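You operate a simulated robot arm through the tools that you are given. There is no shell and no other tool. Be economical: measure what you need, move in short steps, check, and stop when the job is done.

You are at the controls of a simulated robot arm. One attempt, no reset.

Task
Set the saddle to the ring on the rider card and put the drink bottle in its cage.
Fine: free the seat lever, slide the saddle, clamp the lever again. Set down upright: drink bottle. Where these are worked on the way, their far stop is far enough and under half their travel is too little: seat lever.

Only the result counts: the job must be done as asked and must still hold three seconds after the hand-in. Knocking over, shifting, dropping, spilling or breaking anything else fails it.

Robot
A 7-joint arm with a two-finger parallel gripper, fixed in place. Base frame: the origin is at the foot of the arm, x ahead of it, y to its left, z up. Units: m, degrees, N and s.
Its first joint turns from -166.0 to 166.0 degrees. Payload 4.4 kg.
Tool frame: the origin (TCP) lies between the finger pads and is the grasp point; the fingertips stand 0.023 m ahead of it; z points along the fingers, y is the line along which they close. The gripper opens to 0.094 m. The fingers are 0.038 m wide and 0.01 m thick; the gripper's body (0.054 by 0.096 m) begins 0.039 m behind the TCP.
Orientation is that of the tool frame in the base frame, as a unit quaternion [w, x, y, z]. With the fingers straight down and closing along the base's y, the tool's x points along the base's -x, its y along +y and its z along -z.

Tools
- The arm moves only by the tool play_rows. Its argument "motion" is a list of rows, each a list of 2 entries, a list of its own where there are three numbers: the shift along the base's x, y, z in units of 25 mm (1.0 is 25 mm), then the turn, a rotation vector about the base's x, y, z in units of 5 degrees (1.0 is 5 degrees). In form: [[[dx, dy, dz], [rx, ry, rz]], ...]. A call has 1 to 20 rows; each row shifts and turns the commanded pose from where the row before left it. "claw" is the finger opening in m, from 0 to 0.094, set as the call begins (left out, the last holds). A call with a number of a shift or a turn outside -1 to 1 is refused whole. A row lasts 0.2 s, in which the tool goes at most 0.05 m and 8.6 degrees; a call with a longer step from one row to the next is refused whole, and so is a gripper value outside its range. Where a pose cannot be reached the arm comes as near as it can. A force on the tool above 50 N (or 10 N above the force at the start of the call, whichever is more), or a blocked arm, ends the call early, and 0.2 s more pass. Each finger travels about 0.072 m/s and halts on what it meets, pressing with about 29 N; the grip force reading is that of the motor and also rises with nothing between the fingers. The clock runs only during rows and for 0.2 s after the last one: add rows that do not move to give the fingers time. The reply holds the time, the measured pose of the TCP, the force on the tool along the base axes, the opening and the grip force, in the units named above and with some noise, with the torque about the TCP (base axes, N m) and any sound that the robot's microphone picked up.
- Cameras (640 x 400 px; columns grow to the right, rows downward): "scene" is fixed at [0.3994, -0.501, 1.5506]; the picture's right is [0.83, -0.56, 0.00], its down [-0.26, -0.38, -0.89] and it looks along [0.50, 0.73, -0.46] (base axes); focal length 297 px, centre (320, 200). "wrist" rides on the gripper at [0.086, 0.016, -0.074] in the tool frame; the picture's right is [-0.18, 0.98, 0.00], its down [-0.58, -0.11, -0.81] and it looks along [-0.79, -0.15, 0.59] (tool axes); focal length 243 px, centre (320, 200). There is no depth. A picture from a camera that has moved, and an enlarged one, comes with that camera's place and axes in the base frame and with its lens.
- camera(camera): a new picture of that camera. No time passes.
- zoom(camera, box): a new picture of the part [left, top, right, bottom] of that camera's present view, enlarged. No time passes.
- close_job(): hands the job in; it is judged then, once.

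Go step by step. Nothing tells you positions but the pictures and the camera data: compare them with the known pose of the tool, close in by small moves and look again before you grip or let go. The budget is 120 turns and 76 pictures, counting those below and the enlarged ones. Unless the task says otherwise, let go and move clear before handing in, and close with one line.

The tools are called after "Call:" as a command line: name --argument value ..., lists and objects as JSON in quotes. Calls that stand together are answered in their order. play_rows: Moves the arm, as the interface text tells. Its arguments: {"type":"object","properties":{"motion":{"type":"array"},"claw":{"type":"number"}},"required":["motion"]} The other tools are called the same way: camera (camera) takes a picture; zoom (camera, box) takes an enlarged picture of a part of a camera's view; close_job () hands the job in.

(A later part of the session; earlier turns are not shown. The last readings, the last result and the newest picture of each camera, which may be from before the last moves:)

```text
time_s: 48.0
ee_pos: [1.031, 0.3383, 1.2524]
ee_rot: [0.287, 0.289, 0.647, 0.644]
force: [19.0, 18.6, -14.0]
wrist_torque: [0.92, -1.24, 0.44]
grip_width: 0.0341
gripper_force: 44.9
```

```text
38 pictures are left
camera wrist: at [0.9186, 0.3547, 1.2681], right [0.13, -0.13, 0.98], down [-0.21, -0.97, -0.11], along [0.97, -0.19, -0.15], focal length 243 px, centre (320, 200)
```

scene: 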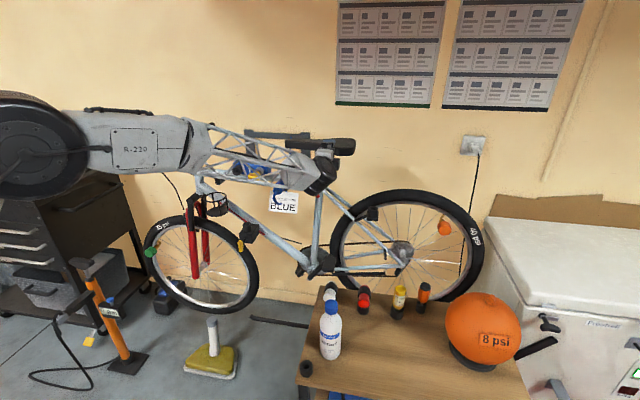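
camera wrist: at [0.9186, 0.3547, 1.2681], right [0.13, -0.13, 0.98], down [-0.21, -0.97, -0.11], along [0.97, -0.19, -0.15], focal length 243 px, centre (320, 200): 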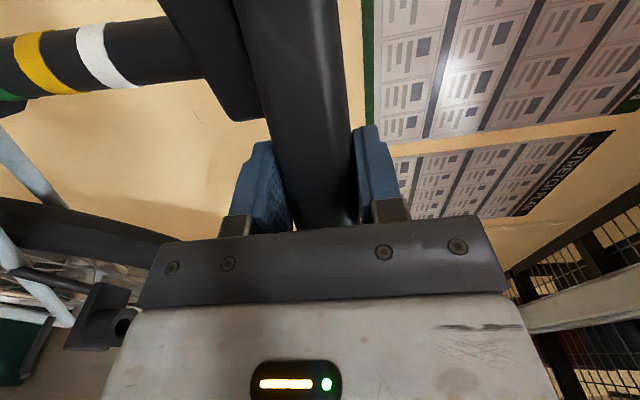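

Ring spacing looks about 0.03 m, so blue should need roughly 18 mm more. I'll raise that much, then release and look.

Call:
play_rows --motion '[[[0.03, 0.03, 0.24], [0, 0, 0]], [[0.012, 0, 0.24], [0, 0, 0]], [[0.012, 0, 0.22], [0, 0, 0]]]'

Call:
zoom --camera "wrist" --box '[0, 0, 200, 125]'

```text
time_s: 48.8
ee_pos: [1.0322, 0.3391, 1.2697]
ee_rot: [0.287, 0.289, 0.647, 0.644]
force: [11.8, -6.1, -14.1]
wrist_torque: [0.51, -1.43, 0.55]
grip_width: 0.0339
gripper_force: 45.5
```

```text
3.20 times, centred on (100, 62) of wrist
camera zoom: at [0.9195, 0.3537, 1.2862], right [0.13, -0.14, 0.98], down [-0.21, -0.97, -0.11], along [0.97, -0.2, -0.15], focal length 776 px, centre (1024, 640)
```

zoom: 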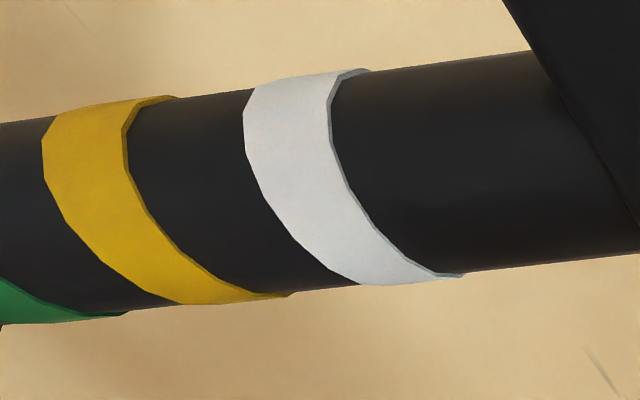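

I'll open slightly so the lower finger still catches the saddle, and check that it holds.

Call:
play_rows --motion '[[[0, 0, 0], [0, 0, 0]], [[0, 0, 0], [0, 0, 0]], [[0, 0, 0], [0, 0, 0]]]' --claw 0.06

Call:
camera --camera "wrist"

```text
time_s: 49.6
ee_pos: [1.0323, 0.3397, 1.2712]
ee_rot: [0.288, 0.289, 0.647, 0.645]
force: [-0.2, -0.1, -0.1]
wrist_torque: [0.02, -0.02, -0.02]
grip_width: 0.0602
gripper_force: 0.1
```

```text
36 pictures are left
camera wrist: at [0.9188, 0.3545, 1.2868], right [0.13, -0.13, 0.98], down [-0.21, -0.97, -0.11], along [0.97, -0.19, -0.15], focal length 243 px, centre (320, 200)
```

wrist: 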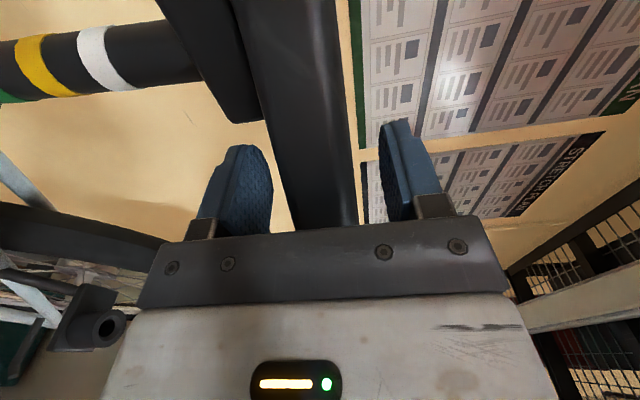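

The saddle holds by itself. I'll back off to see the collar.

Call:
play_rows --motion '[[[-0.58, -0.54, 0], [0, 0, 0]], [[-0.73, -0.68, 0], [0, 0, 0]], [[-0.73, -0.68, 0], [0, 0, 0]], [[-0.73, -0.68, 0], [0, 0, 0]], [[-0.73, -0.68, 0], [0, 0, 0]]]'

Call:
camera --camera "wrist"

```text
time_s: 50.8
ee_pos: [0.9442, 0.2581, 1.27]
ee_rot: [0.288, 0.288, 0.647, 0.645]
force: [0.3, 0.4, -0.1]
wrist_torque: [0.01, -0.01, 0.01]
grip_width: 0.0602
gripper_force: 0.1
```

```text
35 pictures are left
camera wrist: at [0.8305, 0.2743, 1.2866], right [0.13, -0.13, 0.98], down [-0.21, -0.97, -0.11], along [0.97, -0.19, -0.15], focal length 243 px, centre (320, 200)
```

wrist: 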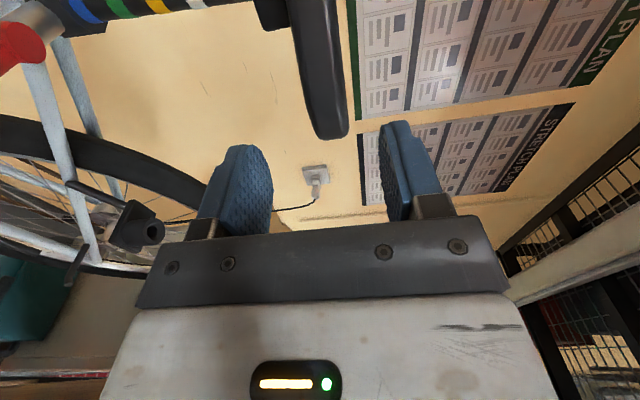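

Blue is visible. I'll zoom on it.

Call:
zoom --camera "wrist" --box '[0, 0, 240, 60]'

Call:
zoom --camera "scene" --box '[290, 130, 360, 190]'

```text
2.67 times, centred on (120, 30) of wrist
camera zoom: at [0.8305, 0.2743, 1.2866], right [0.13, -0.13, 0.98], down [-0.21, -0.97, -0.11], along [0.97, -0.19, -0.15], focal length 647 px, centre (853, 653)
```

zoom: 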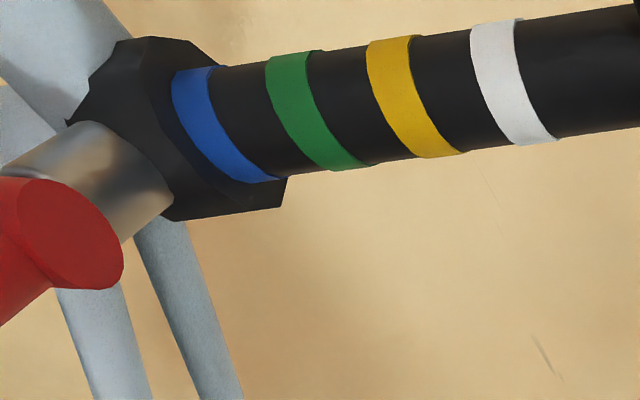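

```text
6.67 times, centred on (325, 160) of scene
camera zoom: at [0.3994, -0.501, 1.5506], right [0.83, -0.56, 0.0], down [-0.26, -0.38, -0.89], along [0.5, 0.73, -0.46], focal length 1978 px, centre (287, 467)
```

zoom: 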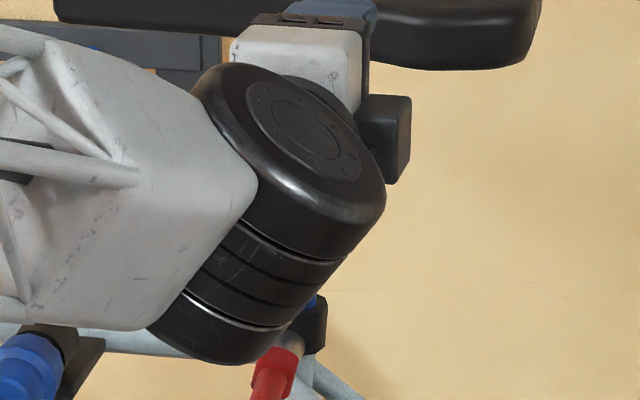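

Blue sits right at the collar. I'll clear the arm down and away, un-roll, close the fingers and check the ring from the scene camera before clamping.

Call:
play_rows --motion '[[[-0.3, -0.3, -0.5], [-0.73, -0.68, 0]], [[-0.3, -0.3, -0.5], [-0.73, -0.68, 0]], [[-0.3, -0.3, -0.5], [-0.73, -0.68, 0]], [[-0.3, -0.3, -0.5], [-0.73, -0.68, 0]], [[-0.2, -0.2, -0.5], [-0.73, -0.68, 0]], [[0, 0, -0.5], [-0.73, -0.68, 0]], [[0, 0, -0.5], [-0.73, -0.68, 0]], [[0, 0, -0.5], [-0.73, -0.68, 0]], [[0, 0, -0.5], [-0.73, -0.68, 0]], [[0, 0, -0.5], [-0.73, -0.68, 0]], [[0, 0, -0.5], [-0.73, -0.68, 0]], [[0, 0, -0.5], [-0.73, -0.68, 0]], [[0, 0, -0.5], [-0.73, -0.68, 0]], [[0, 0, -0.5], [-0.73, -0.68, 0]], [[0, 0, -0.5], [-0.73, -0.68, 0]], [[0, 0, -0.5], [-0.73, -0.68, 0]], [[0, 0, -0.5], [-0.73, -0.68, 0]], [[0, 0, -0.4], [-0.73, -0.68, 0]]]' --claw 0.0

Call:
zoom --camera "scene" --box '[290, 140, 350, 190]'

Call:
camera --camera "wrist"

```text
time_s: 54.6
ee_pos: [0.9108, 0.224, 1.0473]
ee_rot: [0.664, -0.254, 0.653, 0.261]
force: [0.3, -0.4, 0.3]
wrist_torque: [0.0, 0.05, -0.02]
grip_width: 0.0001
gripper_force: 28.9
```

```text
8.00 times, centred on (320, 165) of scene
camera zoom: at [0.3994, -0.501, 1.5506], right [0.83, -0.56, 0.0], down [-0.26, -0.38, -0.89], along [0.5, 0.73, -0.46], focal length 2373 px, centre (320, 480)
```

zoom: 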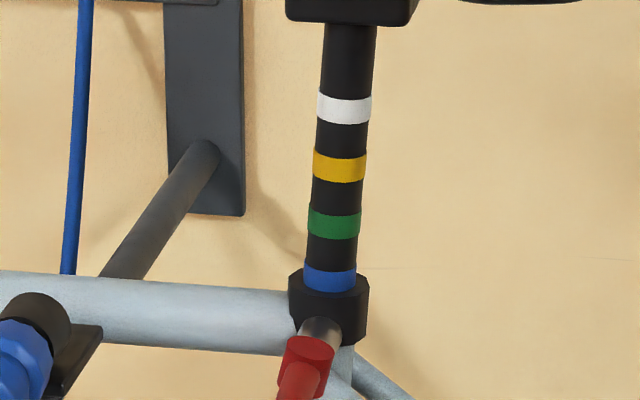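

```text
31 pictures are left
camera wrist: at [0.8459, 0.1875, 0.9599], right [-0.67, 0.72, 0.19], down [-0.52, -0.64, 0.57], along [0.53, 0.28, 0.8], focal length 243 px, centre (320, 200)
```

wrist: 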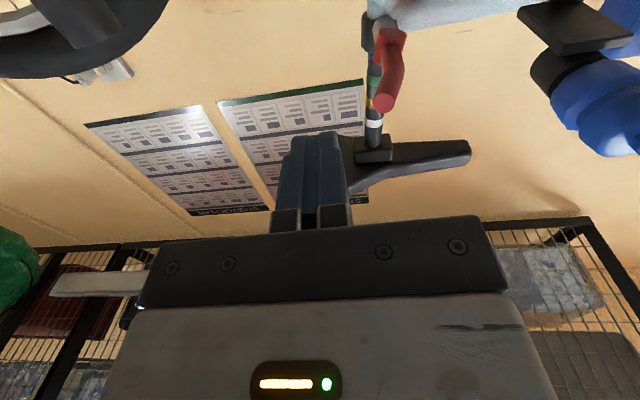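

The blue ring sits flush above the collar, just as yellow did at the start. For clamping, I'll go to the front side of the handle with the tool at azimuth 60°, clear of the blue clamp.

Call:
play_rows --motion '[[[-0.3, 0.32, 0.03], [0, 0, 0.85]], [[-0.3, 0.32, 0.03], [0, 0, 0.85]], [[-0.3, 0.32, 0.03], [0, 0, 0.85]], [[-0.3, 0.32, 0.03], [0, 0, 0.85]]]'

Call:
camera --camera "wrist"

Call:
zoom --camera "scene" --box '[250, 140, 370, 220]'

```text
time_s: 55.6
ee_pos: [0.8814, 0.2551, 1.05]
ee_rot: [0.618, -0.348, 0.608, 0.357]
force: [-0.7, 1.0, 0.9]
wrist_torque: [-0.01, 0.0, -0.03]
grip_width: 0.0001
gripper_force: 29.1
```

```text
30 pictures are left
camera wrist: at [0.8301, 0.201, 0.9629], right [-0.85, 0.49, 0.19], down [-0.31, -0.76, 0.57], along [0.42, 0.42, 0.8], focal length 243 px, centre (320, 200)
```

wrist: 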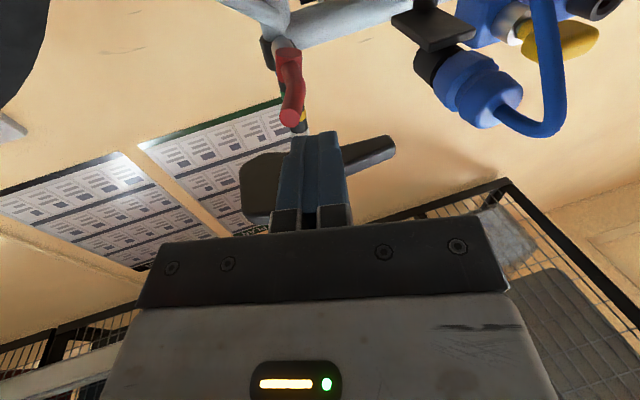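

```text
5.00 times, centred on (310, 180) of scene
camera zoom: at [0.3994, -0.501, 1.5506], right [0.83, -0.56, 0.0], down [-0.26, -0.38, -0.89], along [0.5, 0.73, -0.46], focal length 1483 px, centre (370, 300)
```

zoom: 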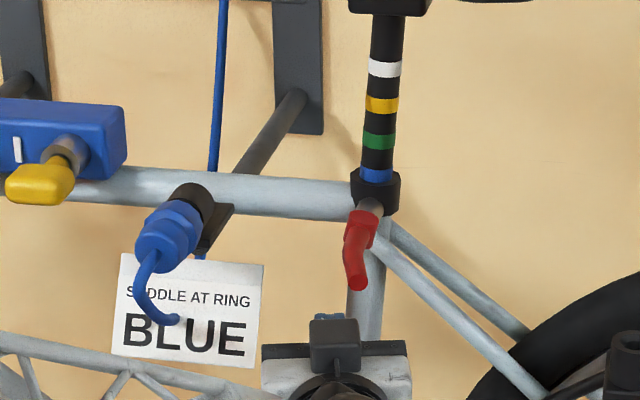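

I'll shift slightly left, then advance beside the handle's outer end.

Call:
play_rows --motion '[[[-0.42, 0.24, 0.2], [0, 0, 0]], [[0.47, 0.82, 0], [0, 0, 0]], [[0.47, 0.82, 0], [0, 0, 0]], [[0.47, 0.82, 0], [0, 0, 0]], [[0.47, 0.82, 0], [0, 0, 0]]]'

Call:
camera --camera "wrist"

```text
time_s: 56.8
ee_pos: [0.9163, 0.3438, 1.0562]
ee_rot: [0.618, -0.347, 0.608, 0.357]
force: [0.0, -0.4, -0.2]
wrist_torque: [-0.02, -0.04, -0.01]
grip_width: 0.0003
gripper_force: 29.3
```

```text
28 pictures are left
camera wrist: at [0.8663, 0.2896, 0.9685], right [-0.85, 0.49, 0.19], down [-0.32, -0.76, 0.57], along [0.42, 0.42, 0.8], focal length 243 px, centre (320, 200)
```

wrist: 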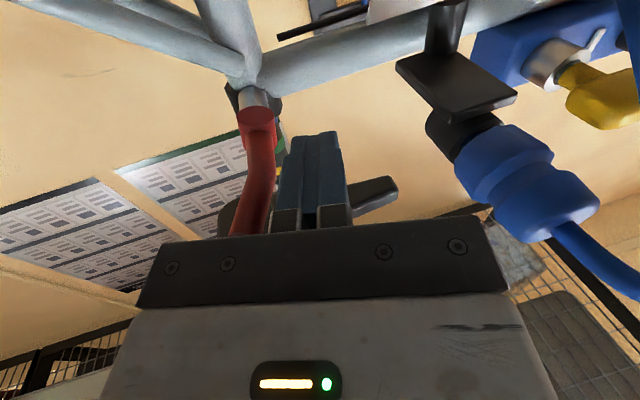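

The fingers are on the front side of the handle. I'll push it back rearward along its arc.

Call:
play_rows --motion '[[[0.43, -0.27, 0], [0, 0, 0]], [[0.43, -0.27, 0], [0, 0, 0]], [[0.22, -0.26, 0], [0, 0, 0]], [[0.22, -0.26, 0], [0, 0, 0]], [[0.3, -0.12, 0], [0, 0, 0]], [[0.3, -0.12, 0], [0, 0, 0]], [[0.34, -0.04, 0], [0, 0, 0]], [[0.34, -0.04, 0], [0, 0, 0]]]'

Call:
camera --camera "wrist"

```text
time_s: 58.6
ee_pos: [0.9802, 0.3097, 1.0539]
ee_rot: [0.618, -0.348, 0.609, 0.356]
force: [-2.2, 1.2, -0.7]
wrist_torque: [-0.02, -0.02, 0.05]
grip_width: 0.0
gripper_force: 29.1
```

```text
27 pictures are left
camera wrist: at [0.9308, 0.2556, 0.9669], right [-0.85, 0.49, 0.19], down [-0.31, -0.76, 0.57], along [0.42, 0.42, 0.8], focal length 243 px, centre (320, 200)
```

wrist: 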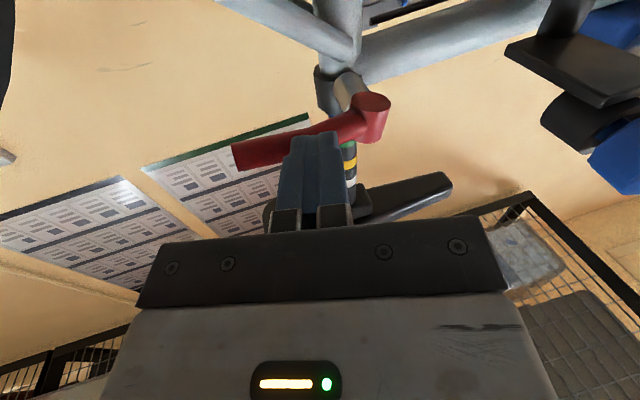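

Going well. I'll continue to the closed stop.

Call:
play_rows --motion '[[[0.32, 0.06, 0], [0, 0, 0]], [[0.32, 0.06, 0], [0, 0, 0]], [[0.24, 0.1, 0], [0, 0, 0]], [[0.24, 0.1, 0], [0, 0, 0]], [[0.14, 0.1, 0], [0, 0, 0]], [[0.14, 0.12, 0], [0, 0, 0]], [[0.14, 0.14, 0], [0, 0, 0]], [[0.14, 0.14, 0], [0, 0, 0]]]'

Call:
zoom --camera "scene" --box '[290, 140, 350, 190]'

```text
time_s: 59.3
ee_pos: [0.9988, 0.3145, 1.0556]
ee_rot: [0.617, -0.349, 0.608, 0.357]
force: [-46.8, -20.3, 4.9]
wrist_torque: [0.0, 0.06, 0.3]
grip_width: 0.0001
gripper_force: 28.9
stopped in row 3: the force on the tool passed its limit at 69 N (the readings are from after the stop); the commanded pose is now the measured one
```

```text
8.00 times, centred on (320, 165) of scene
camera zoom: at [0.3994, -0.501, 1.5506], right [0.83, -0.56, 0.0], down [-0.26, -0.38, -0.89], along [0.5, 0.73, -0.46], focal length 2373 px, centre (320, 480)
```

zoom: 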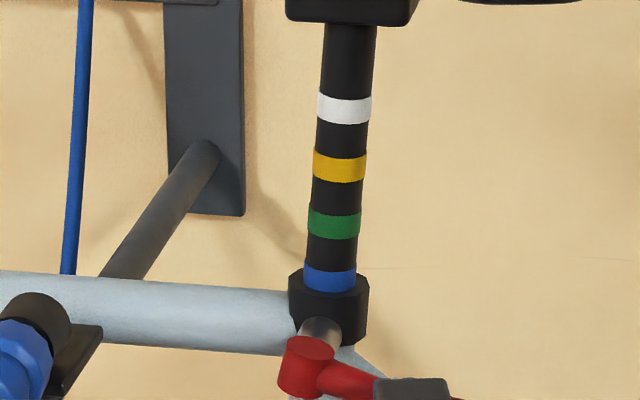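

It stopped firmly at 69 N. I'll back off and compare with the original lever picture.

Call:
play_rows --motion '[[[-0.5, -0.86, 0], [0, 0, 0]], [[-0.5, -0.86, 0], [0, 0, 0]], [[-0.5, -0.86, 0], [0, 0, 0]], [[-0.5, -0.86, 0], [0, 0, 0]], [[-0.5, -0.86, -0.5], [0, 0, 0]]]'

Call:
zoom --camera "scene" --box '[300, 160, 350, 195]'

```text
time_s: 60.5
ee_pos: [0.935, 0.2044, 1.0449]
ee_rot: [0.617, -0.349, 0.608, 0.358]
force: [0.5, -0.7, -0.4]
wrist_torque: [0.01, -0.02, -0.01]
grip_width: 0.0
gripper_force: 29.3
```

```text
11.43 times, centred on (325, 178) of scene
camera zoom: at [0.3994, -0.501, 1.5506], right [0.83, -0.56, 0.0], down [-0.26, -0.38, -0.89], along [0.5, 0.73, -0.46], focal length 3391 px, centre (263, 457)
```

zoom: 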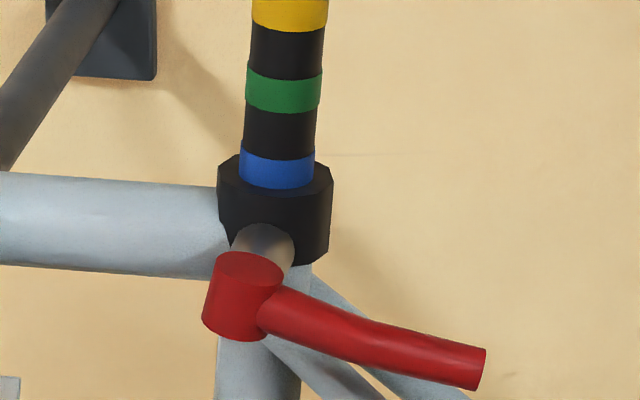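

The lever is back at its original clamped position and blue is flush at the collar. Next is the bottle, so I'll move round toward the bench, well above and inboard of it, and pitch the tool 30° down at azimuth 43°.

Call:
play_rows --motion '[[[-0.9, -0.27, 0.27], [0, 0, -0.283]], [[-0.9, -0.27, 0.27], [0, 0, -0.283]], [[-0.9, -0.27, 0.27], [0, 0, -0.283]], [[-0.9, -0.27, 0.27], [0, 0, -0.283]], [[-0.9, -0.27, 0.27], [0, 0, -0.283]], [[-0.9, -0.27, 0.27], [0, 0, -0.283]], [[-0.9, -0.27, 0.27], [0, 0, -0.283]], [[-0.9, -0.27, 0.27], [0, 0, -0.283]], [[-0.9, -0.27, 0.27], [0, 0, -0.283]], [[-0.9, -0.27, 0.27], [0, 0, -0.283]], [[-0.9, -0.27, 0.27], [0, 0, -0.283]], [[-0.9, -0.27, 0.27], [0, 0, -0.283]]]'

Call:
play_rows --motion '[[[-0.12, -0.91, 0], [-0.34, 0.365, 0]], [[-0.12, -0.91, 0], [-0.34, 0.365, 0]], [[-0.12, -0.91, 0], [-0.34, 0.365, 0]], [[-0.12, -0.91, 0], [-0.34, 0.365, 0]], [[-0.12, -0.91, 0], [-0.34, 0.365, 0]], [[-0.12, -0.91, 0], [-0.34, 0.365, 0]], [[-0.12, -0.91, 0], [-0.34, 0.365, 0]], [[-0.12, -0.91, 0], [-0.34, 0.365, 0]], [[-0.12, -0.91, 0], [-0.34, 0.365, 0]], [[-0.12, -0.91, 0], [-0.34, 0.365, 0]], [[-0.12, -0.91, 0], [-0.34, 0.365, 0]], [[-0.12, -0.91, 0], [-0.34, 0.365, 0]]]' --claw 0.094

Call:
camera --camera "wrist"

Call:
camera --camera "scene"

```text
time_s: 63.1
ee_pos: [0.6644, 0.1237, 1.1241]
ee_rot: [0.663, -0.256, 0.653, 0.262]
force: [0.3, -0.5, 0.4]
wrist_torque: [-0.02, 0.0, -0.01]
grip_width: 0.0
gripper_force: 28.9
```

```text
time_s: 65.7
ee_pos: [0.631, -0.1478, 1.1244]
ee_rot: [0.473, -0.313, 0.802, 0.187]
force: [0.1, -0.3, 0.3]
wrist_torque: [0.01, 0.04, 0.0]
grip_width: 0.094
gripper_force: 0.1
```

```text
24 pictures are left
camera wrist: at [0.5411, -0.208, 1.0844], right [-0.6, 0.78, 0.16], down [-0.24, -0.37, 0.9], along [0.76, 0.5, 0.41], focal length 243 px, centre (320, 200)
```

wrist: 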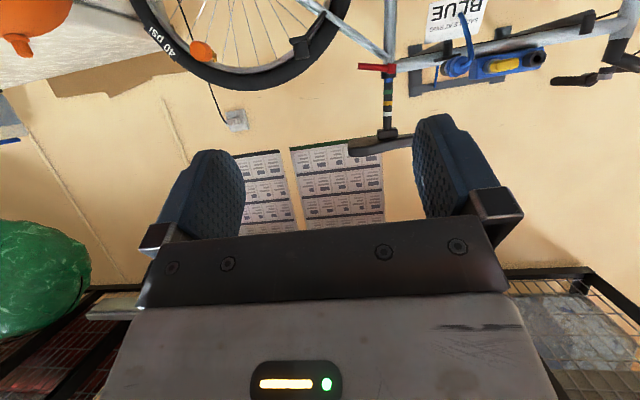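

```text
23 pictures are left
```

scene: 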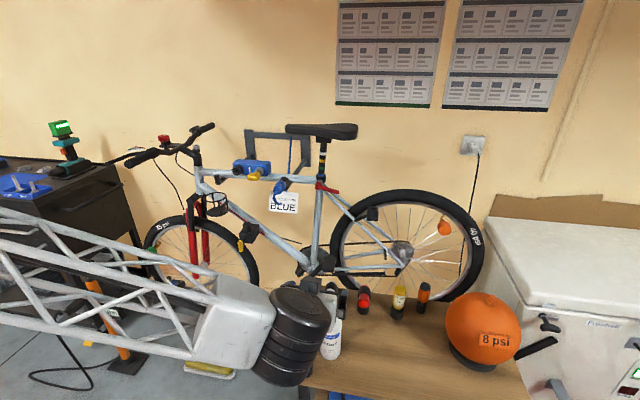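

From this pitch the camera can't see the bottle. A vertical tool gives a better view and can grip the cap, so I'll pitch to vertical and look.

Call:
play_rows --motion '[[[-0.1, -0.16, 0.05], [-0.68, 0.73, 0]], [[-0.1, -0.16, 0.05], [-0.68, 0.73, 0]], [[-0.1, -0.16, 0.05], [-0.68, 0.73, 0]], [[-0.1, -0.16, 0.05], [-0.68, 0.73, 0]], [[-0.1, -0.16, 0.05], [-0.68, 0.73, 0]], [[-0.1, -0.16, 0.05], [-0.68, 0.73, 0]], [[-0.1, -0.16, 0.05], [-0.68, 0.73, 0]], [[-0.1, -0.16, 0.05], [-0.68, 0.73, 0]], [[-0.1, -0.16, 0.05], [-0.68, 0.73, 0]], [[-0.1, -0.16, 0.05], [-0.68, 0.73, 0]], [[-0.1, -0.16, 0.05], [-0.68, 0.73, 0]], [[-0.1, -0.16, 0.05], [-0.68, 0.73, 0]]]'

Call:
camera --camera "wrist"

Call:
zoom --camera "scene" --box '[280, 270, 400, 390]'

```text
time_s: 68.3
ee_pos: [0.6, -0.1952, 1.1383]
ee_rot: [0.009, -0.366, 0.931, 0.004]
force: [0.1, -0.2, 0.6]
wrist_torque: [0.0, -0.02, -0.01]
grip_width: 0.0941
gripper_force: 0.0
```

```text
22 pictures are left
camera wrist: at [0.5247, -0.2438, 1.2114], right [-0.53, 0.85, 0.0], down [0.49, 0.3, 0.82], along [0.69, 0.44, -0.57], focal length 243 px, centre (320, 200)
```

wrist: 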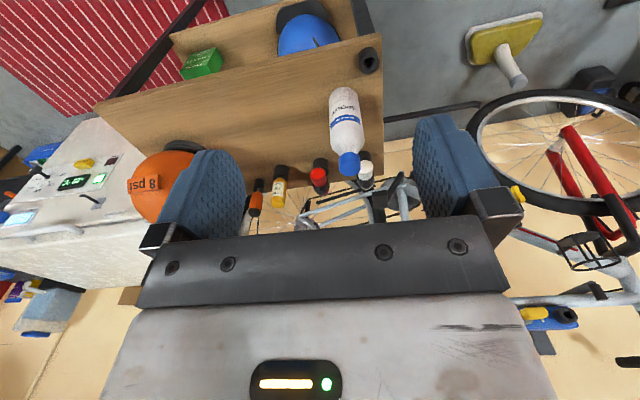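

```text
3.33 times, centred on (340, 330) of scene
camera zoom: at [0.3994, -0.501, 1.5506], right [0.83, -0.56, 0.0], down [-0.26, -0.38, -0.89], along [0.5, 0.73, -0.46], focal length 989 px, centre (253, -233)
```

zoom: 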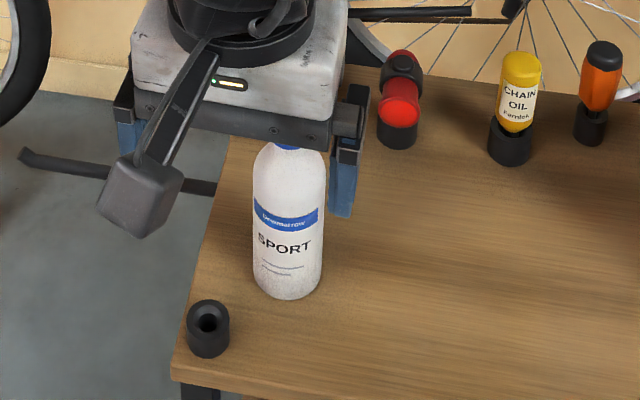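

Triangulating puts the cap top near (0.750, -0.042, 0.94) and the cap is about 35 mm wide. The cage is also in this view at right, so I'll zoom on it to locate it.

Call:
zoom --camera "wrist" --box '[520, 180, 640, 300]'

Call:
zoom --camera "scene" --box '[180, 170, 260, 230]'

```text
3.33 times, centred on (580, 240) of wrist
camera zoom: at [0.5247, -0.2438, 1.2114], right [-0.53, 0.85, 0.0], down [0.49, 0.3, 0.82], along [0.69, 0.44, -0.57], focal length 809 px, centre (-547, 67)
```

zoom: 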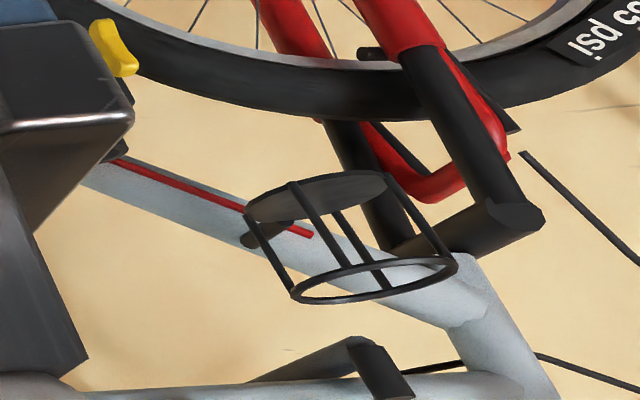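

```text
6.67 times, centred on (220, 200) of scene
camera zoom: at [0.3994, -0.501, 1.5506], right [0.83, -0.56, 0.0], down [-0.26, -0.38, -0.89], along [0.5, 0.73, -0.46], focal length 1978 px, centre (987, 200)
```

zoom: 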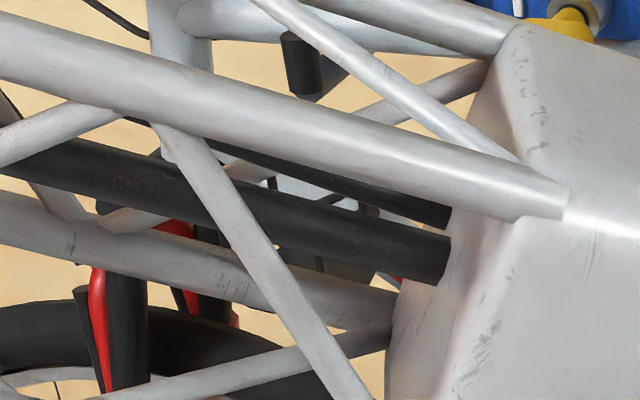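

I'll move over the bottle and check the alignment from both cameras before descending.

Call:
play_rows --motion '[[[0.75, 0.765, -0.5], [0, 0, 0]], [[0.75, 0.765, -0.5], [0, 0, 0]], [[0.75, 0.765, -0.5], [0, 0, 0]], [[0.75, 0.765, -0.5], [0, 0, 0]], [[0.75, 0.765, -0.5], [0, 0, 0]], [[0.75, 0.765, -0.5], [0, 0, 0]], [[0.75, 0.765, -0.5], [0, 0, 0]], [[0.75, 0.765, -0.5], [0, 0, 0]]]' --claw 0.07

Call:
camera --camera "wrist"

Call:
zoom --camera "scene" --box '[280, 250, 400, 370]'

```text
time_s: 70.1
ee_pos: [0.7555, -0.0435, 1.0381]
ee_rot: [0.01, -0.364, 0.931, 0.004]
force: [-0.5, 0.2, 0.7]
wrist_torque: [-0.04, 0.03, -0.03]
grip_width: 0.0697
gripper_force: 0.0
```

```text
18 pictures are left
camera wrist: at [0.6791, -0.0905, 1.1113], right [-0.53, 0.85, 0.0], down [0.49, 0.3, 0.82], along [0.69, 0.44, -0.57], focal length 243 px, centre (320, 200)
```

wrist: 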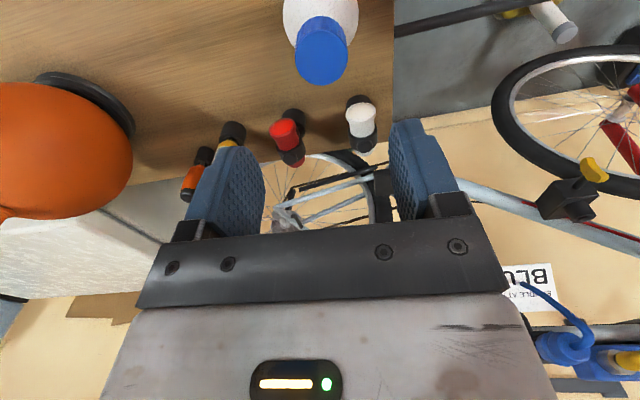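

```text
3.33 times, centred on (340, 310) of scene
camera zoom: at [0.3994, -0.501, 1.5506], right [0.83, -0.56, 0.0], down [-0.26, -0.38, -0.89], along [0.5, 0.73, -0.46], focal length 989 px, centre (253, -167)
```

zoom: 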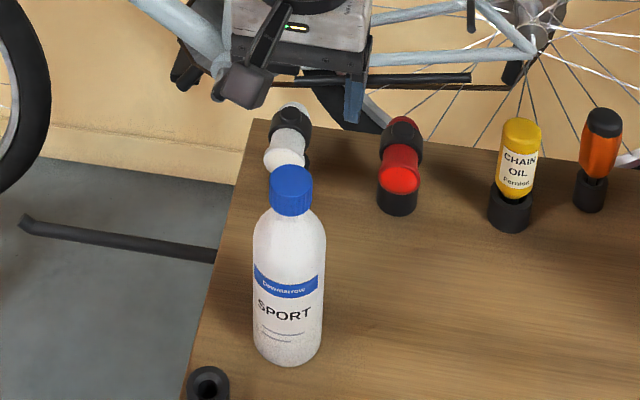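

The cap centre refines to about (0.758, -0.034), top z about 0.92. I'll correct and descend around the cap.

Call:
play_rows --motion '[[[0.1, 0.38, 0], [0, 0, 0]], [[0, 0, -0.85], [0, 0, 0]], [[0, 0, -0.85], [0, 0, 0]], [[0, 0, -0.85], [0, 0, 0]], [[0, 0, -0.85], [0, 0, 0]], [[0, 0, -0.85], [0, 0, 0]], [[0, 0, -0.85], [0, 0, 0]]]'

Call:
camera --camera "wrist"

Call:
zoom --camera "scene" --box '[280, 250, 400, 370]'

```text
time_s: 71.7
ee_pos: [0.7551, -0.0326, 0.9136]
ee_rot: [0.011, -0.365, 0.931, 0.004]
force: [0.1, 0.4, 0.6]
wrist_torque: [-0.02, 0.0, 0.0]
grip_width: 0.07
gripper_force: 0.1
```

```text
16 pictures are left
camera wrist: at [0.6787, -0.0793, 0.9857], right [-0.53, 0.85, 0.0], down [0.49, 0.3, 0.82], along [0.69, 0.44, -0.57], focal length 243 px, centre (320, 200)
```

wrist: 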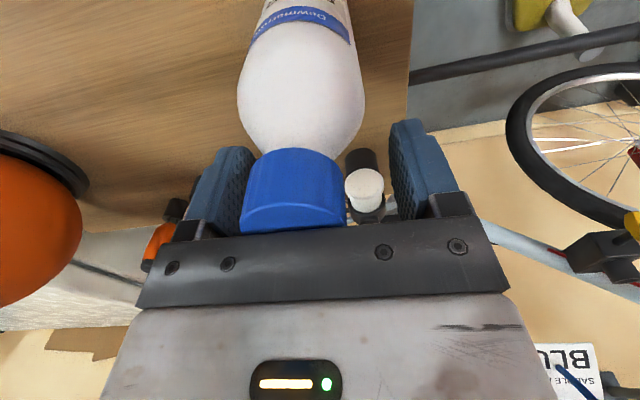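

```text
3.33 times, centred on (340, 310) of scene
camera zoom: at [0.3994, -0.501, 1.5506], right [0.83, -0.56, 0.0], down [-0.26, -0.38, -0.89], along [0.5, 0.73, -0.46], focal length 989 px, centre (253, -167)
```

zoom: 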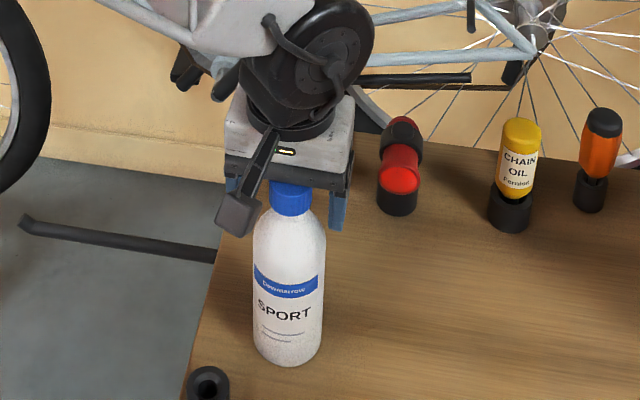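

The cap sits about 13 mm toward the camera and 5 mm rearward of the finger centre. I'll correct and close on it.

Call:
play_rows --motion '[[[-0.12, -0.25, 0], [0, 0, 0]], [[-0.12, -0.25, 0], [0, 0, 0]]]'

Call:
play_rows --motion '[[[0, 0, 0], [0, 0, 0]], [[0, 0, 0], [0, 0, 0]], [[0, 0, 0], [0, 0, 0]], [[0, 0, 0], [0, 0, 0]]]' --claw 0.0

Call:
camera --camera "wrist"

```text
time_s: 72.3
ee_pos: [0.7489, -0.0462, 0.9121]
ee_rot: [0.011, -0.365, 0.931, 0.003]
force: [1.3, 4.0, 22.9]
wrist_torque: [-0.15, 0.27, -0.03]
grip_width: 0.07
gripper_force: 0.2
```

```text
time_s: 73.3
ee_pos: [0.7472, -0.0451, 0.9121]
ee_rot: [0.012, -0.365, 0.931, 0.004]
force: [4.6, 6.0, 43.9]
wrist_torque: [-0.24, 0.39, -0.03]
grip_width: 0.0592
gripper_force: 28.9
```

```text
14 pictures are left
camera wrist: at [0.6724, -0.0928, 0.9844], right [-0.53, 0.85, 0.0], down [0.49, 0.3, 0.82], along [0.69, 0.44, -0.57], focal length 243 px, centre (320, 200)
```

wrist: 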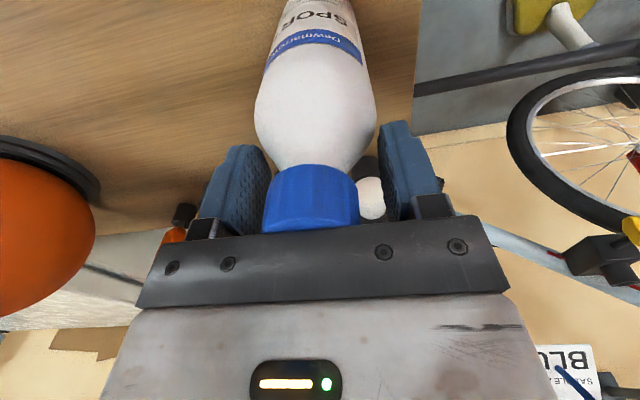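

The palm touched the cap top and the fingertips met the shoulder. I'll open, rise 22 mm and close on the cap itself.

Call:
play_rows --motion '[[[0, 0, 0], [0, 0, 0]], [[0, 0, 0.3], [0, 0, 0]], [[0, 0, 0.3], [0, 0, 0]], [[0, 0, 0.3], [0, 0, 0]]]' --claw 0.07

Call:
play_rows --motion '[[[0, 0, 0], [0, 0, 0]], [[0, 0, 0], [0, 0, 0]], [[0, 0, 0], [0, 0, 0]], [[0, 0, 0], [0, 0, 0]]]' --claw 0.0

Call:
camera --camera "wrist"

```text
time_s: 74.3
ee_pos: [0.7459, -0.0449, 0.9333]
ee_rot: [0.01, -0.365, 0.931, 0.004]
force: [0.0, -0.9, -0.3]
wrist_torque: [0.0, 0.02, 0.01]
grip_width: 0.0702
gripper_force: 0.1
```

```text
time_s: 75.3
ee_pos: [0.7468, -0.0457, 0.9344]
ee_rot: [0.01, -0.364, 0.931, 0.004]
force: [-1.6, -0.3, 6.9]
wrist_torque: [-0.09, 0.18, 0.03]
grip_width: 0.0369
gripper_force: 29.1
```

```text
13 pictures are left
camera wrist: at [0.6712, -0.0926, 1.0073], right [-0.53, 0.85, 0.0], down [0.49, 0.3, 0.82], along [0.69, 0.44, -0.57], focal length 243 px, centre (320, 200)
```

wrist: 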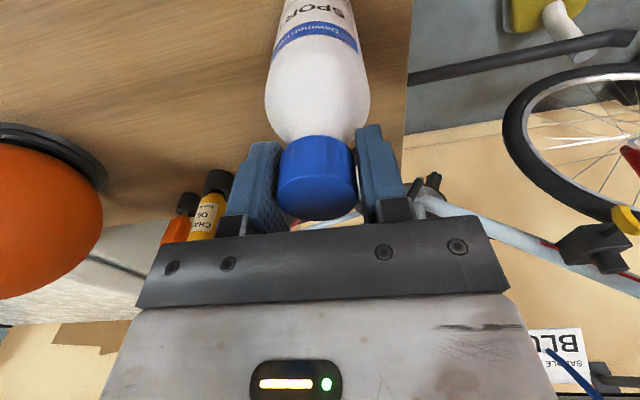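

The cap is gripped at 37 mm. Lifting gently.

Call:
play_rows --motion '[[[0, 0, 0.2], [0, 0, 0]], [[0, 0, 0.4], [0, 0, 0]], [[0, 0, 0.6], [0, 0, 0]], [[0, 0, 0.8], [0, 0, 0]], [[0, 0, 0.8], [0, 0, 0]], [[0, 0, 0.8], [0, 0, 0]], [[0, 0, 0.8], [0, 0, 0]], [[0, 0, 0.8], [0, 0, 0]], [[0, 0, 0.8], [0, 0, 0]], [[0, 0, 0.6], [0, 0, 0]], [[0, 0, 0.4], [0, 0, 0]]]'

Call:
camera --camera "scene"

```text
time_s: 77.7
ee_pos: [0.7466, -0.0457, 1.1084]
ee_rot: [0.011, -0.365, 0.931, 0.004]
force: [0.0, 0.4, -2.3]
wrist_torque: [-0.02, -0.01, 0.01]
grip_width: 0.0336
gripper_force: 29.2
```

```text
12 pictures are left
```

scene: 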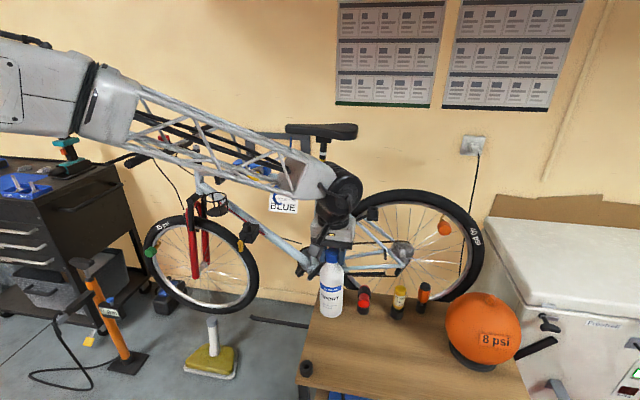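

The bottle is in the air, weighing about 2.3 N, with its base about 0.19 m below the TCP. I'll carry it toward the cage at a safe height and look.

Call:
play_rows --motion '[[[-0.2, 0.4, 0.4], [0, 0, 0]], [[-0.44, 0.88, 0.4], [0, 0, 0]], [[-0.44, 0.88, 0.4], [0, 0, 0]], [[-0.44, 0.88, 0.4], [0, 0, 0]], [[-0.44, 0.88, 0.4], [0, 0, 0]], [[-0.44, 0.88, 0.4], [0, 0, 0]], [[-0.44, 0.88, 0.4], [0, 0, 0]], [[-0.44, 0.88, 0.4], [0, 0, 0]], [[-0.44, 0.88, 0.4], [0, 0, 0]], [[-0.44, 0.88, 0.4], [0, 0, 0]], [[-0.44, 0.88, 0.4], [0, 0, 0]], [[-0.44, 0.88, 0.4], [0, 0, 0]], [[-0.44, 0.88, 0.4], [0, 0, 0]], [[-0.44, 0.88, 0.4], [0, 0, 0]], [[-0.44, 0.88, 0.4], [0, 0, 0]], [[-0.44, 0.88, 0.4], [0, 0, 0]], [[-0.44, 0.88, 0.4], [0, 0, 0]], [[-0.44, 0.88, 0.4], [0, 0, 0]], [[-0.3, 0.5, 0.2], [0, 0, 0]]]'

Call:
camera --camera "wrist"

```text
time_s: 81.7
ee_pos: [0.5477, 0.3492, 1.2925]
ee_rot: [0.011, -0.364, 0.931, 0.004]
force: [-0.8, 0.0, -2.6]
wrist_torque: [0.0, 0.03, 0.01]
grip_width: 0.0335
gripper_force: 29.4
```

```text
11 pictures are left
camera wrist: at [0.4718, 0.3026, 1.3651], right [-0.53, 0.85, 0.0], down [0.49, 0.3, 0.82], along [0.69, 0.44, -0.57], focal length 243 px, centre (320, 200)
```

wrist: 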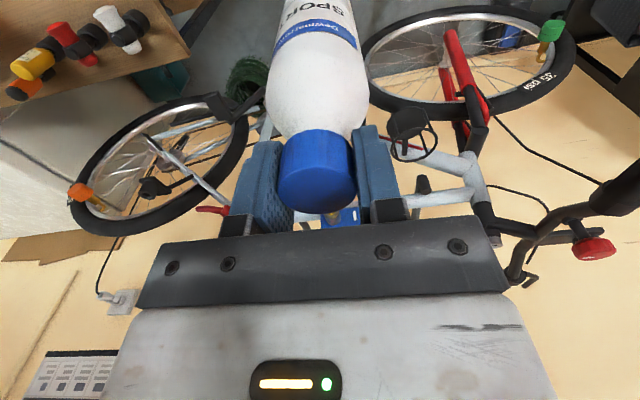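

The cage is visible just right of the bottle. I'll zoom to measure it.

Call:
zoom --camera "wrist" --box '[370, 90, 490, 190]'

Call:
zoom --camera "scene" --box '[130, 90, 290, 230]'

```text
4.00 times, centred on (430, 140) of wrist
camera zoom: at [0.4718, 0.3026, 1.3651], right [-0.53, 0.85, 0.0], down [0.49, 0.3, 0.82], along [0.69, 0.44, -0.57], focal length 970 px, centre (-120, 440)
```

zoom: 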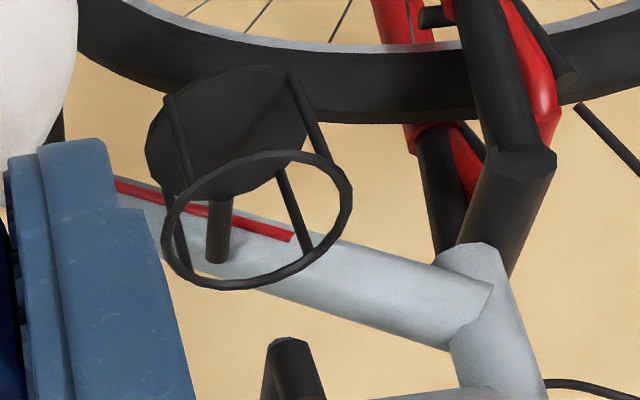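

```text
2.86 times, centred on (210, 160) of scene
camera zoom: at [0.3994, -0.501, 1.5506], right [0.83, -0.56, 0.0], down [-0.26, -0.38, -0.89], along [0.5, 0.73, -0.46], focal length 848 px, centre (634, 314)
```

zoom: 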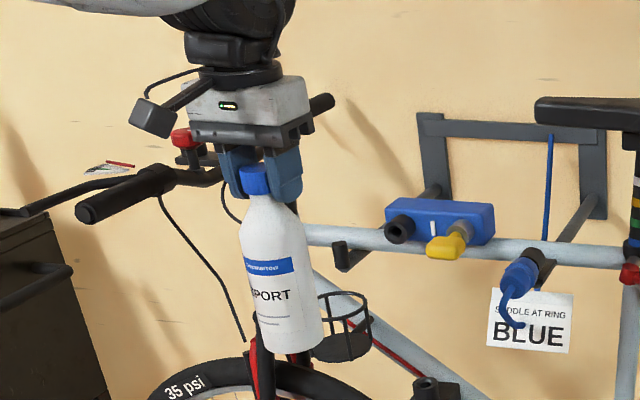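

The cage ring triangulates to (0.660, 0.659, 0.987), about 0.09 m across, with its floor near z 0.91. I'll move the bottle above it, keeping height.

Call:
play_rows --motion '[[[0.2, 0.5, 0], [0, 0, 0]], [[0.332, 0.894, 0], [0, 0, 0]], [[0.332, 0.894, 0], [0, 0, 0]], [[0.332, 0.894, 0], [0, 0, 0]], [[0.332, 0.894, 0], [0, 0, 0]], [[0.332, 0.894, 0], [0, 0, 0]], [[0.332, 0.894, 0], [0, 0, 0]], [[0.332, 0.894, 0], [0, 0, 0]], [[0.332, 0.894, 0], [0, 0, 0]], [[0.332, 0.894, 0], [0, 0, 0]], [[0.332, 0.894, 0], [0, 0, 0]], [[0.332, 0.894, 0], [0, 0, 0]], [[0.332, 0.894, 0], [0, 0, 0]], [[0.332, 0.894, 0], [0, 0, 0]], [[0.15, 0.4, 0], [0, 0, 0]]]'

Call:
zoom --camera "scene" --box '[160, 110, 280, 230]'

Call:
camera --camera "wrist"

```text
time_s: 84.9
ee_pos: [0.6657, 0.664, 1.2956]
ee_rot: [0.01, -0.365, 0.931, 0.004]
force: [-0.9, -0.1, -2.6]
wrist_torque: [0.01, -0.01, -0.02]
grip_width: 0.0335
gripper_force: 28.6
```

```text
3.33 times, centred on (220, 170) of scene
camera zoom: at [0.3994, -0.501, 1.5506], right [0.83, -0.56, 0.0], down [-0.26, -0.38, -0.89], along [0.5, 0.73, -0.46], focal length 989 px, centre (653, 300)
```

zoom: 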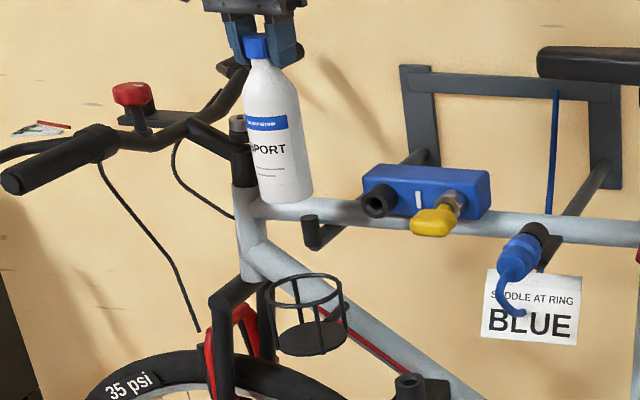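

```text
7 pictures are left
camera wrist: at [0.5901, 0.617, 1.3674], right [-0.53, 0.85, 0.0], down [0.49, 0.3, 0.82], along [0.69, 0.44, -0.57], focal length 243 px, centre (320, 200)
```

wrist: 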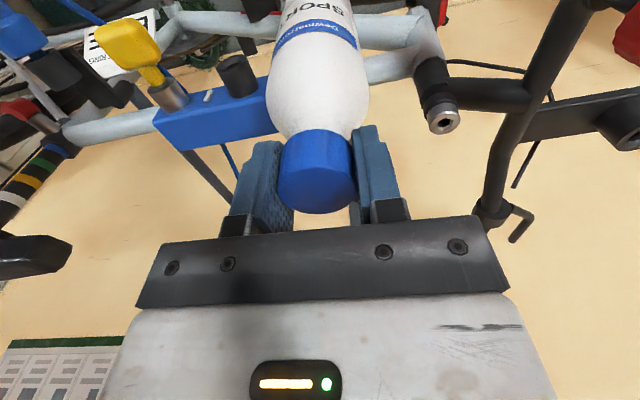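

Laterally the bottle lines up with the cage. I'll lower until the base is just above the ring and check depth alignment.

Call:
play_rows --motion '[[[0, 0, -0.4], [0, 0, 0]], [[0, 0, -0.6], [0, 0, 0]], [[0, 0, -0.6], [0, 0, 0]], [[0, 0, -0.6], [0, 0, 0]], [[0, 0, -0.6], [0, 0, 0]], [[0, 0, -0.6], [0, 0, 0]], [[0, 0, -0.4], [0, 0, 0]]]'

Call:
zoom --camera "scene" --box '[180, 150, 250, 220]'

```text
time_s: 86.5
ee_pos: [0.6644, 0.6651, 1.1995]
ee_rot: [0.01, -0.365, 0.931, 0.003]
force: [-0.2, -0.1, -3.2]
wrist_torque: [0.06, 0.01, -0.01]
grip_width: 0.0333
gripper_force: 28.9
```

```text
5.71 times, centred on (215, 185) of scene
camera zoom: at [0.3994, -0.501, 1.5506], right [0.83, -0.56, 0.0], down [-0.26, -0.38, -0.89], along [0.5, 0.73, -0.46], focal length 1695 px, centre (920, 286)
```

zoom: 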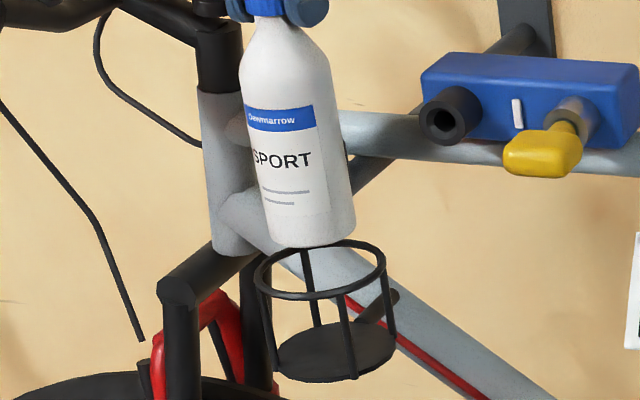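

The base is centred over the ring. I'll lower it into the cage slowly.

Call:
play_rows --motion '[[[0, 0, -0.3], [0, 0, 0]], [[0, 0, -0.3], [0, 0, 0]], [[0, 0, -0.3], [0, 0, 0]], [[0, 0, -0.3], [0, 0, 0]], [[0, 0, -0.3], [0, 0, 0]], [[0, 0, -0.3], [0, 0, 0]], [[0, 0, -0.3], [0, 0, 0]]]'

Call:
zoom --camera "scene" --box '[180, 150, 250, 220]'

```text
time_s: 87.5
ee_pos: [0.6656, 0.6647, 1.1817]
ee_rot: [0.017, -0.365, 0.931, 0.007]
force: [2.2, 1.2, 6.7]
wrist_torque: [0.35, -0.09, -0.05]
grip_width: 0.0338
gripper_force: 29.3
stopped in row 4: the force on the tool passed its limit at 63 N (the readings are from after the stop); the commanded pose is now the measured one
```

```text
5.71 times, centred on (215, 185) of scene
camera zoom: at [0.3994, -0.501, 1.5506], right [0.83, -0.56, 0.0], down [-0.26, -0.38, -0.89], along [0.5, 0.73, -0.46], focal length 1695 px, centre (920, 286)
```

zoom: 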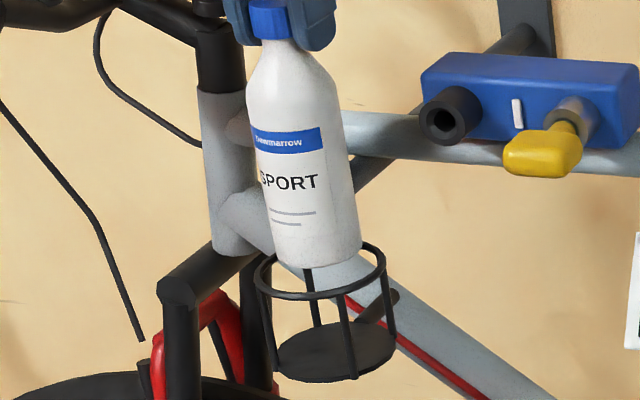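

The base touched the back of the ring, so the bottle sits about 25 mm too far back. I'll raise it slightly, pull it back and check.

Call:
play_rows --motion '[[[0, 0, 0.3], [0, 0, 0]], [[0, 0, 0.3], [0, 0, 0]], [[-0.24, -0.22, 0], [0, 0, 0]], [[-0.24, -0.22, 0], [0, 0, 0]], [[-0.24, -0.22, 0], [0, 0, 0]], [[0, 0, 0], [0, 0, 0]]]'

Call:
zoom --camera "scene" --box '[180, 150, 250, 220]'

```text
time_s: 88.8
ee_pos: [0.6478, 0.6478, 1.1969]
ee_rot: [0.016, -0.364, 0.931, 0.007]
force: [-0.3, 0.1, -2.5]
wrist_torque: [-0.02, -0.01, -0.04]
grip_width: 0.0338
gripper_force: 29.1
```

```text
5.71 times, centred on (215, 185) of scene
camera zoom: at [0.3994, -0.501, 1.5506], right [0.83, -0.56, 0.0], down [-0.26, -0.38, -0.89], along [0.5, 0.73, -0.46], focal length 1695 px, centre (920, 286)
```

zoom: 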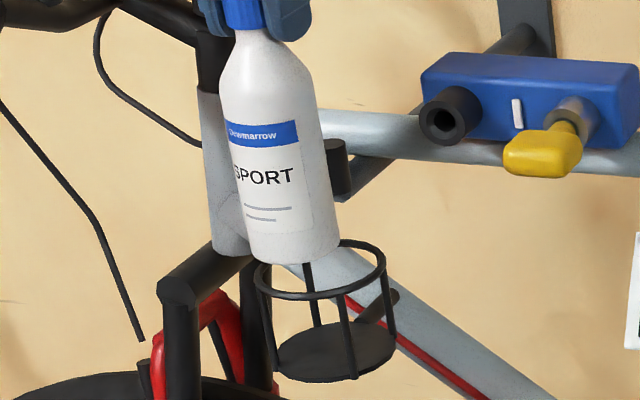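

It now needs about 14 mm to the image right and a few mm nearer. I'll correct and lower cautiously.

Call:
play_rows --motion '[[[0.18, -0.22, 0], [0, 0, 0]], [[0.18, -0.22, 0], [0, 0, 0]], [[0, 0, -0.25], [0, 0, 0]], [[0, 0, -0.25], [0, 0, 0]], [[0, 0, -0.25], [0, 0, 0]], [[0, 0, -0.25], [0, 0, 0]], [[0, 0, -0.25], [0, 0, 0]]]'

```text
time_s: 90.3
ee_pos: [0.6591, 0.6363, 1.1812]
ee_rot: [0.022, -0.363, 0.931, 0.009]
force: [1.1, -0.7, 1.8]
wrist_torque: [-0.01, -0.16, 0.03]
grip_width: 0.0337
gripper_force: 29.0
stopped in row 7: the force on the tool passed its limit at 57 N (the readings are from after the stop); the commanded pose is now the measured one
```

Contact again at the same height, so I need to look before moving.

Call:
zoom --camera "scene" --box '[195, 180, 240, 220]'

```text
10.00 times, centred on (218, 200) of scene
camera zoom: at [0.3994, -0.501, 1.5506], right [0.83, -0.56, 0.0], down [-0.26, -0.38, -0.89], along [0.5, 0.73, -0.46], focal length 2967 px, centre (1345, 200)
```

zoom: 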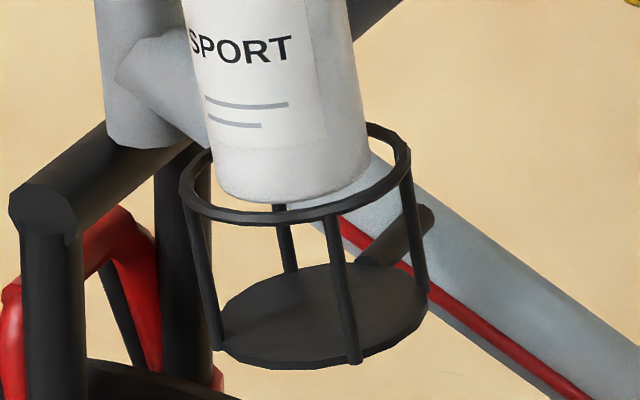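

The base looks concentric with the ring, so the contact may be elsewhere. I'll take a full scene view to see what the arm is touching.

Call:
zoom --camera "scene" --box '[60, 20, 340, 230]'

```text
1.90 times, centred on (200, 125) of scene
camera zoom: at [0.3994, -0.501, 1.5506], right [0.83, -0.56, 0.0], down [-0.26, -0.38, -0.89], along [0.5, 0.73, -0.46], focal length 565 px, centre (549, 343)
```

zoom: 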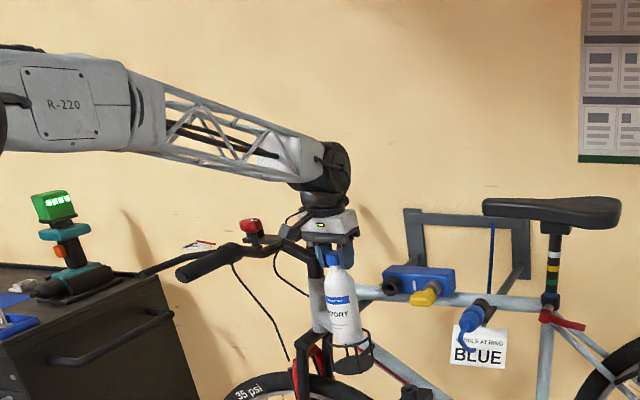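

The arm is clear of everything else, so this is still the ring edge. I'll press very lightly to locate the contact from the torque reading.

Call:
play_rows --motion '[[[0, 0, -0.12], [0, 0, 0]], [[0, 0, 0], [0, 0, 0]]]'

```text
time_s: 90.9
ee_pos: [0.6578, 0.636, 1.1819]
ee_rot: [0.024, -0.366, 0.93, 0.009]
force: [2.5, 4.0, 43.6]
wrist_torque: [-0.57, 0.31, -0.06]
grip_width: 0.0338
gripper_force: 29.0
```

The torque puts the contact on the near rim at azimuth about -120°, so the bottle is now slightly too near. I'll lift a little, shift 9 mm away and lower again.

Call:
play_rows --motion '[[[0, 0, 0.3], [0, 0, 0]], [[0.09, 0.155, 0.05], [0, 0, 0]], [[0.09, 0.155, 0], [0, 0, 0]], [[0, 0, 0], [0, 0, 0]], [[0, 0, -0.2], [0, 0, 0]], [[0, 0, -0.2], [0, 0, 0]], [[0, 0, -0.2], [0, 0, 0]], [[0, 0, -0.2], [0, 0, 0]], [[0, 0, -0.2], [0, 0, 0]]]'

```text
time_s: 92.9
ee_pos: [0.663, 0.6435, 1.1615]
ee_rot: [0.022, -0.365, 0.931, 0.009]
force: [-0.4, -0.2, -2.4]
wrist_torque: [-0.02, -0.01, -0.03]
grip_width: 0.0339
gripper_force: 28.8
```

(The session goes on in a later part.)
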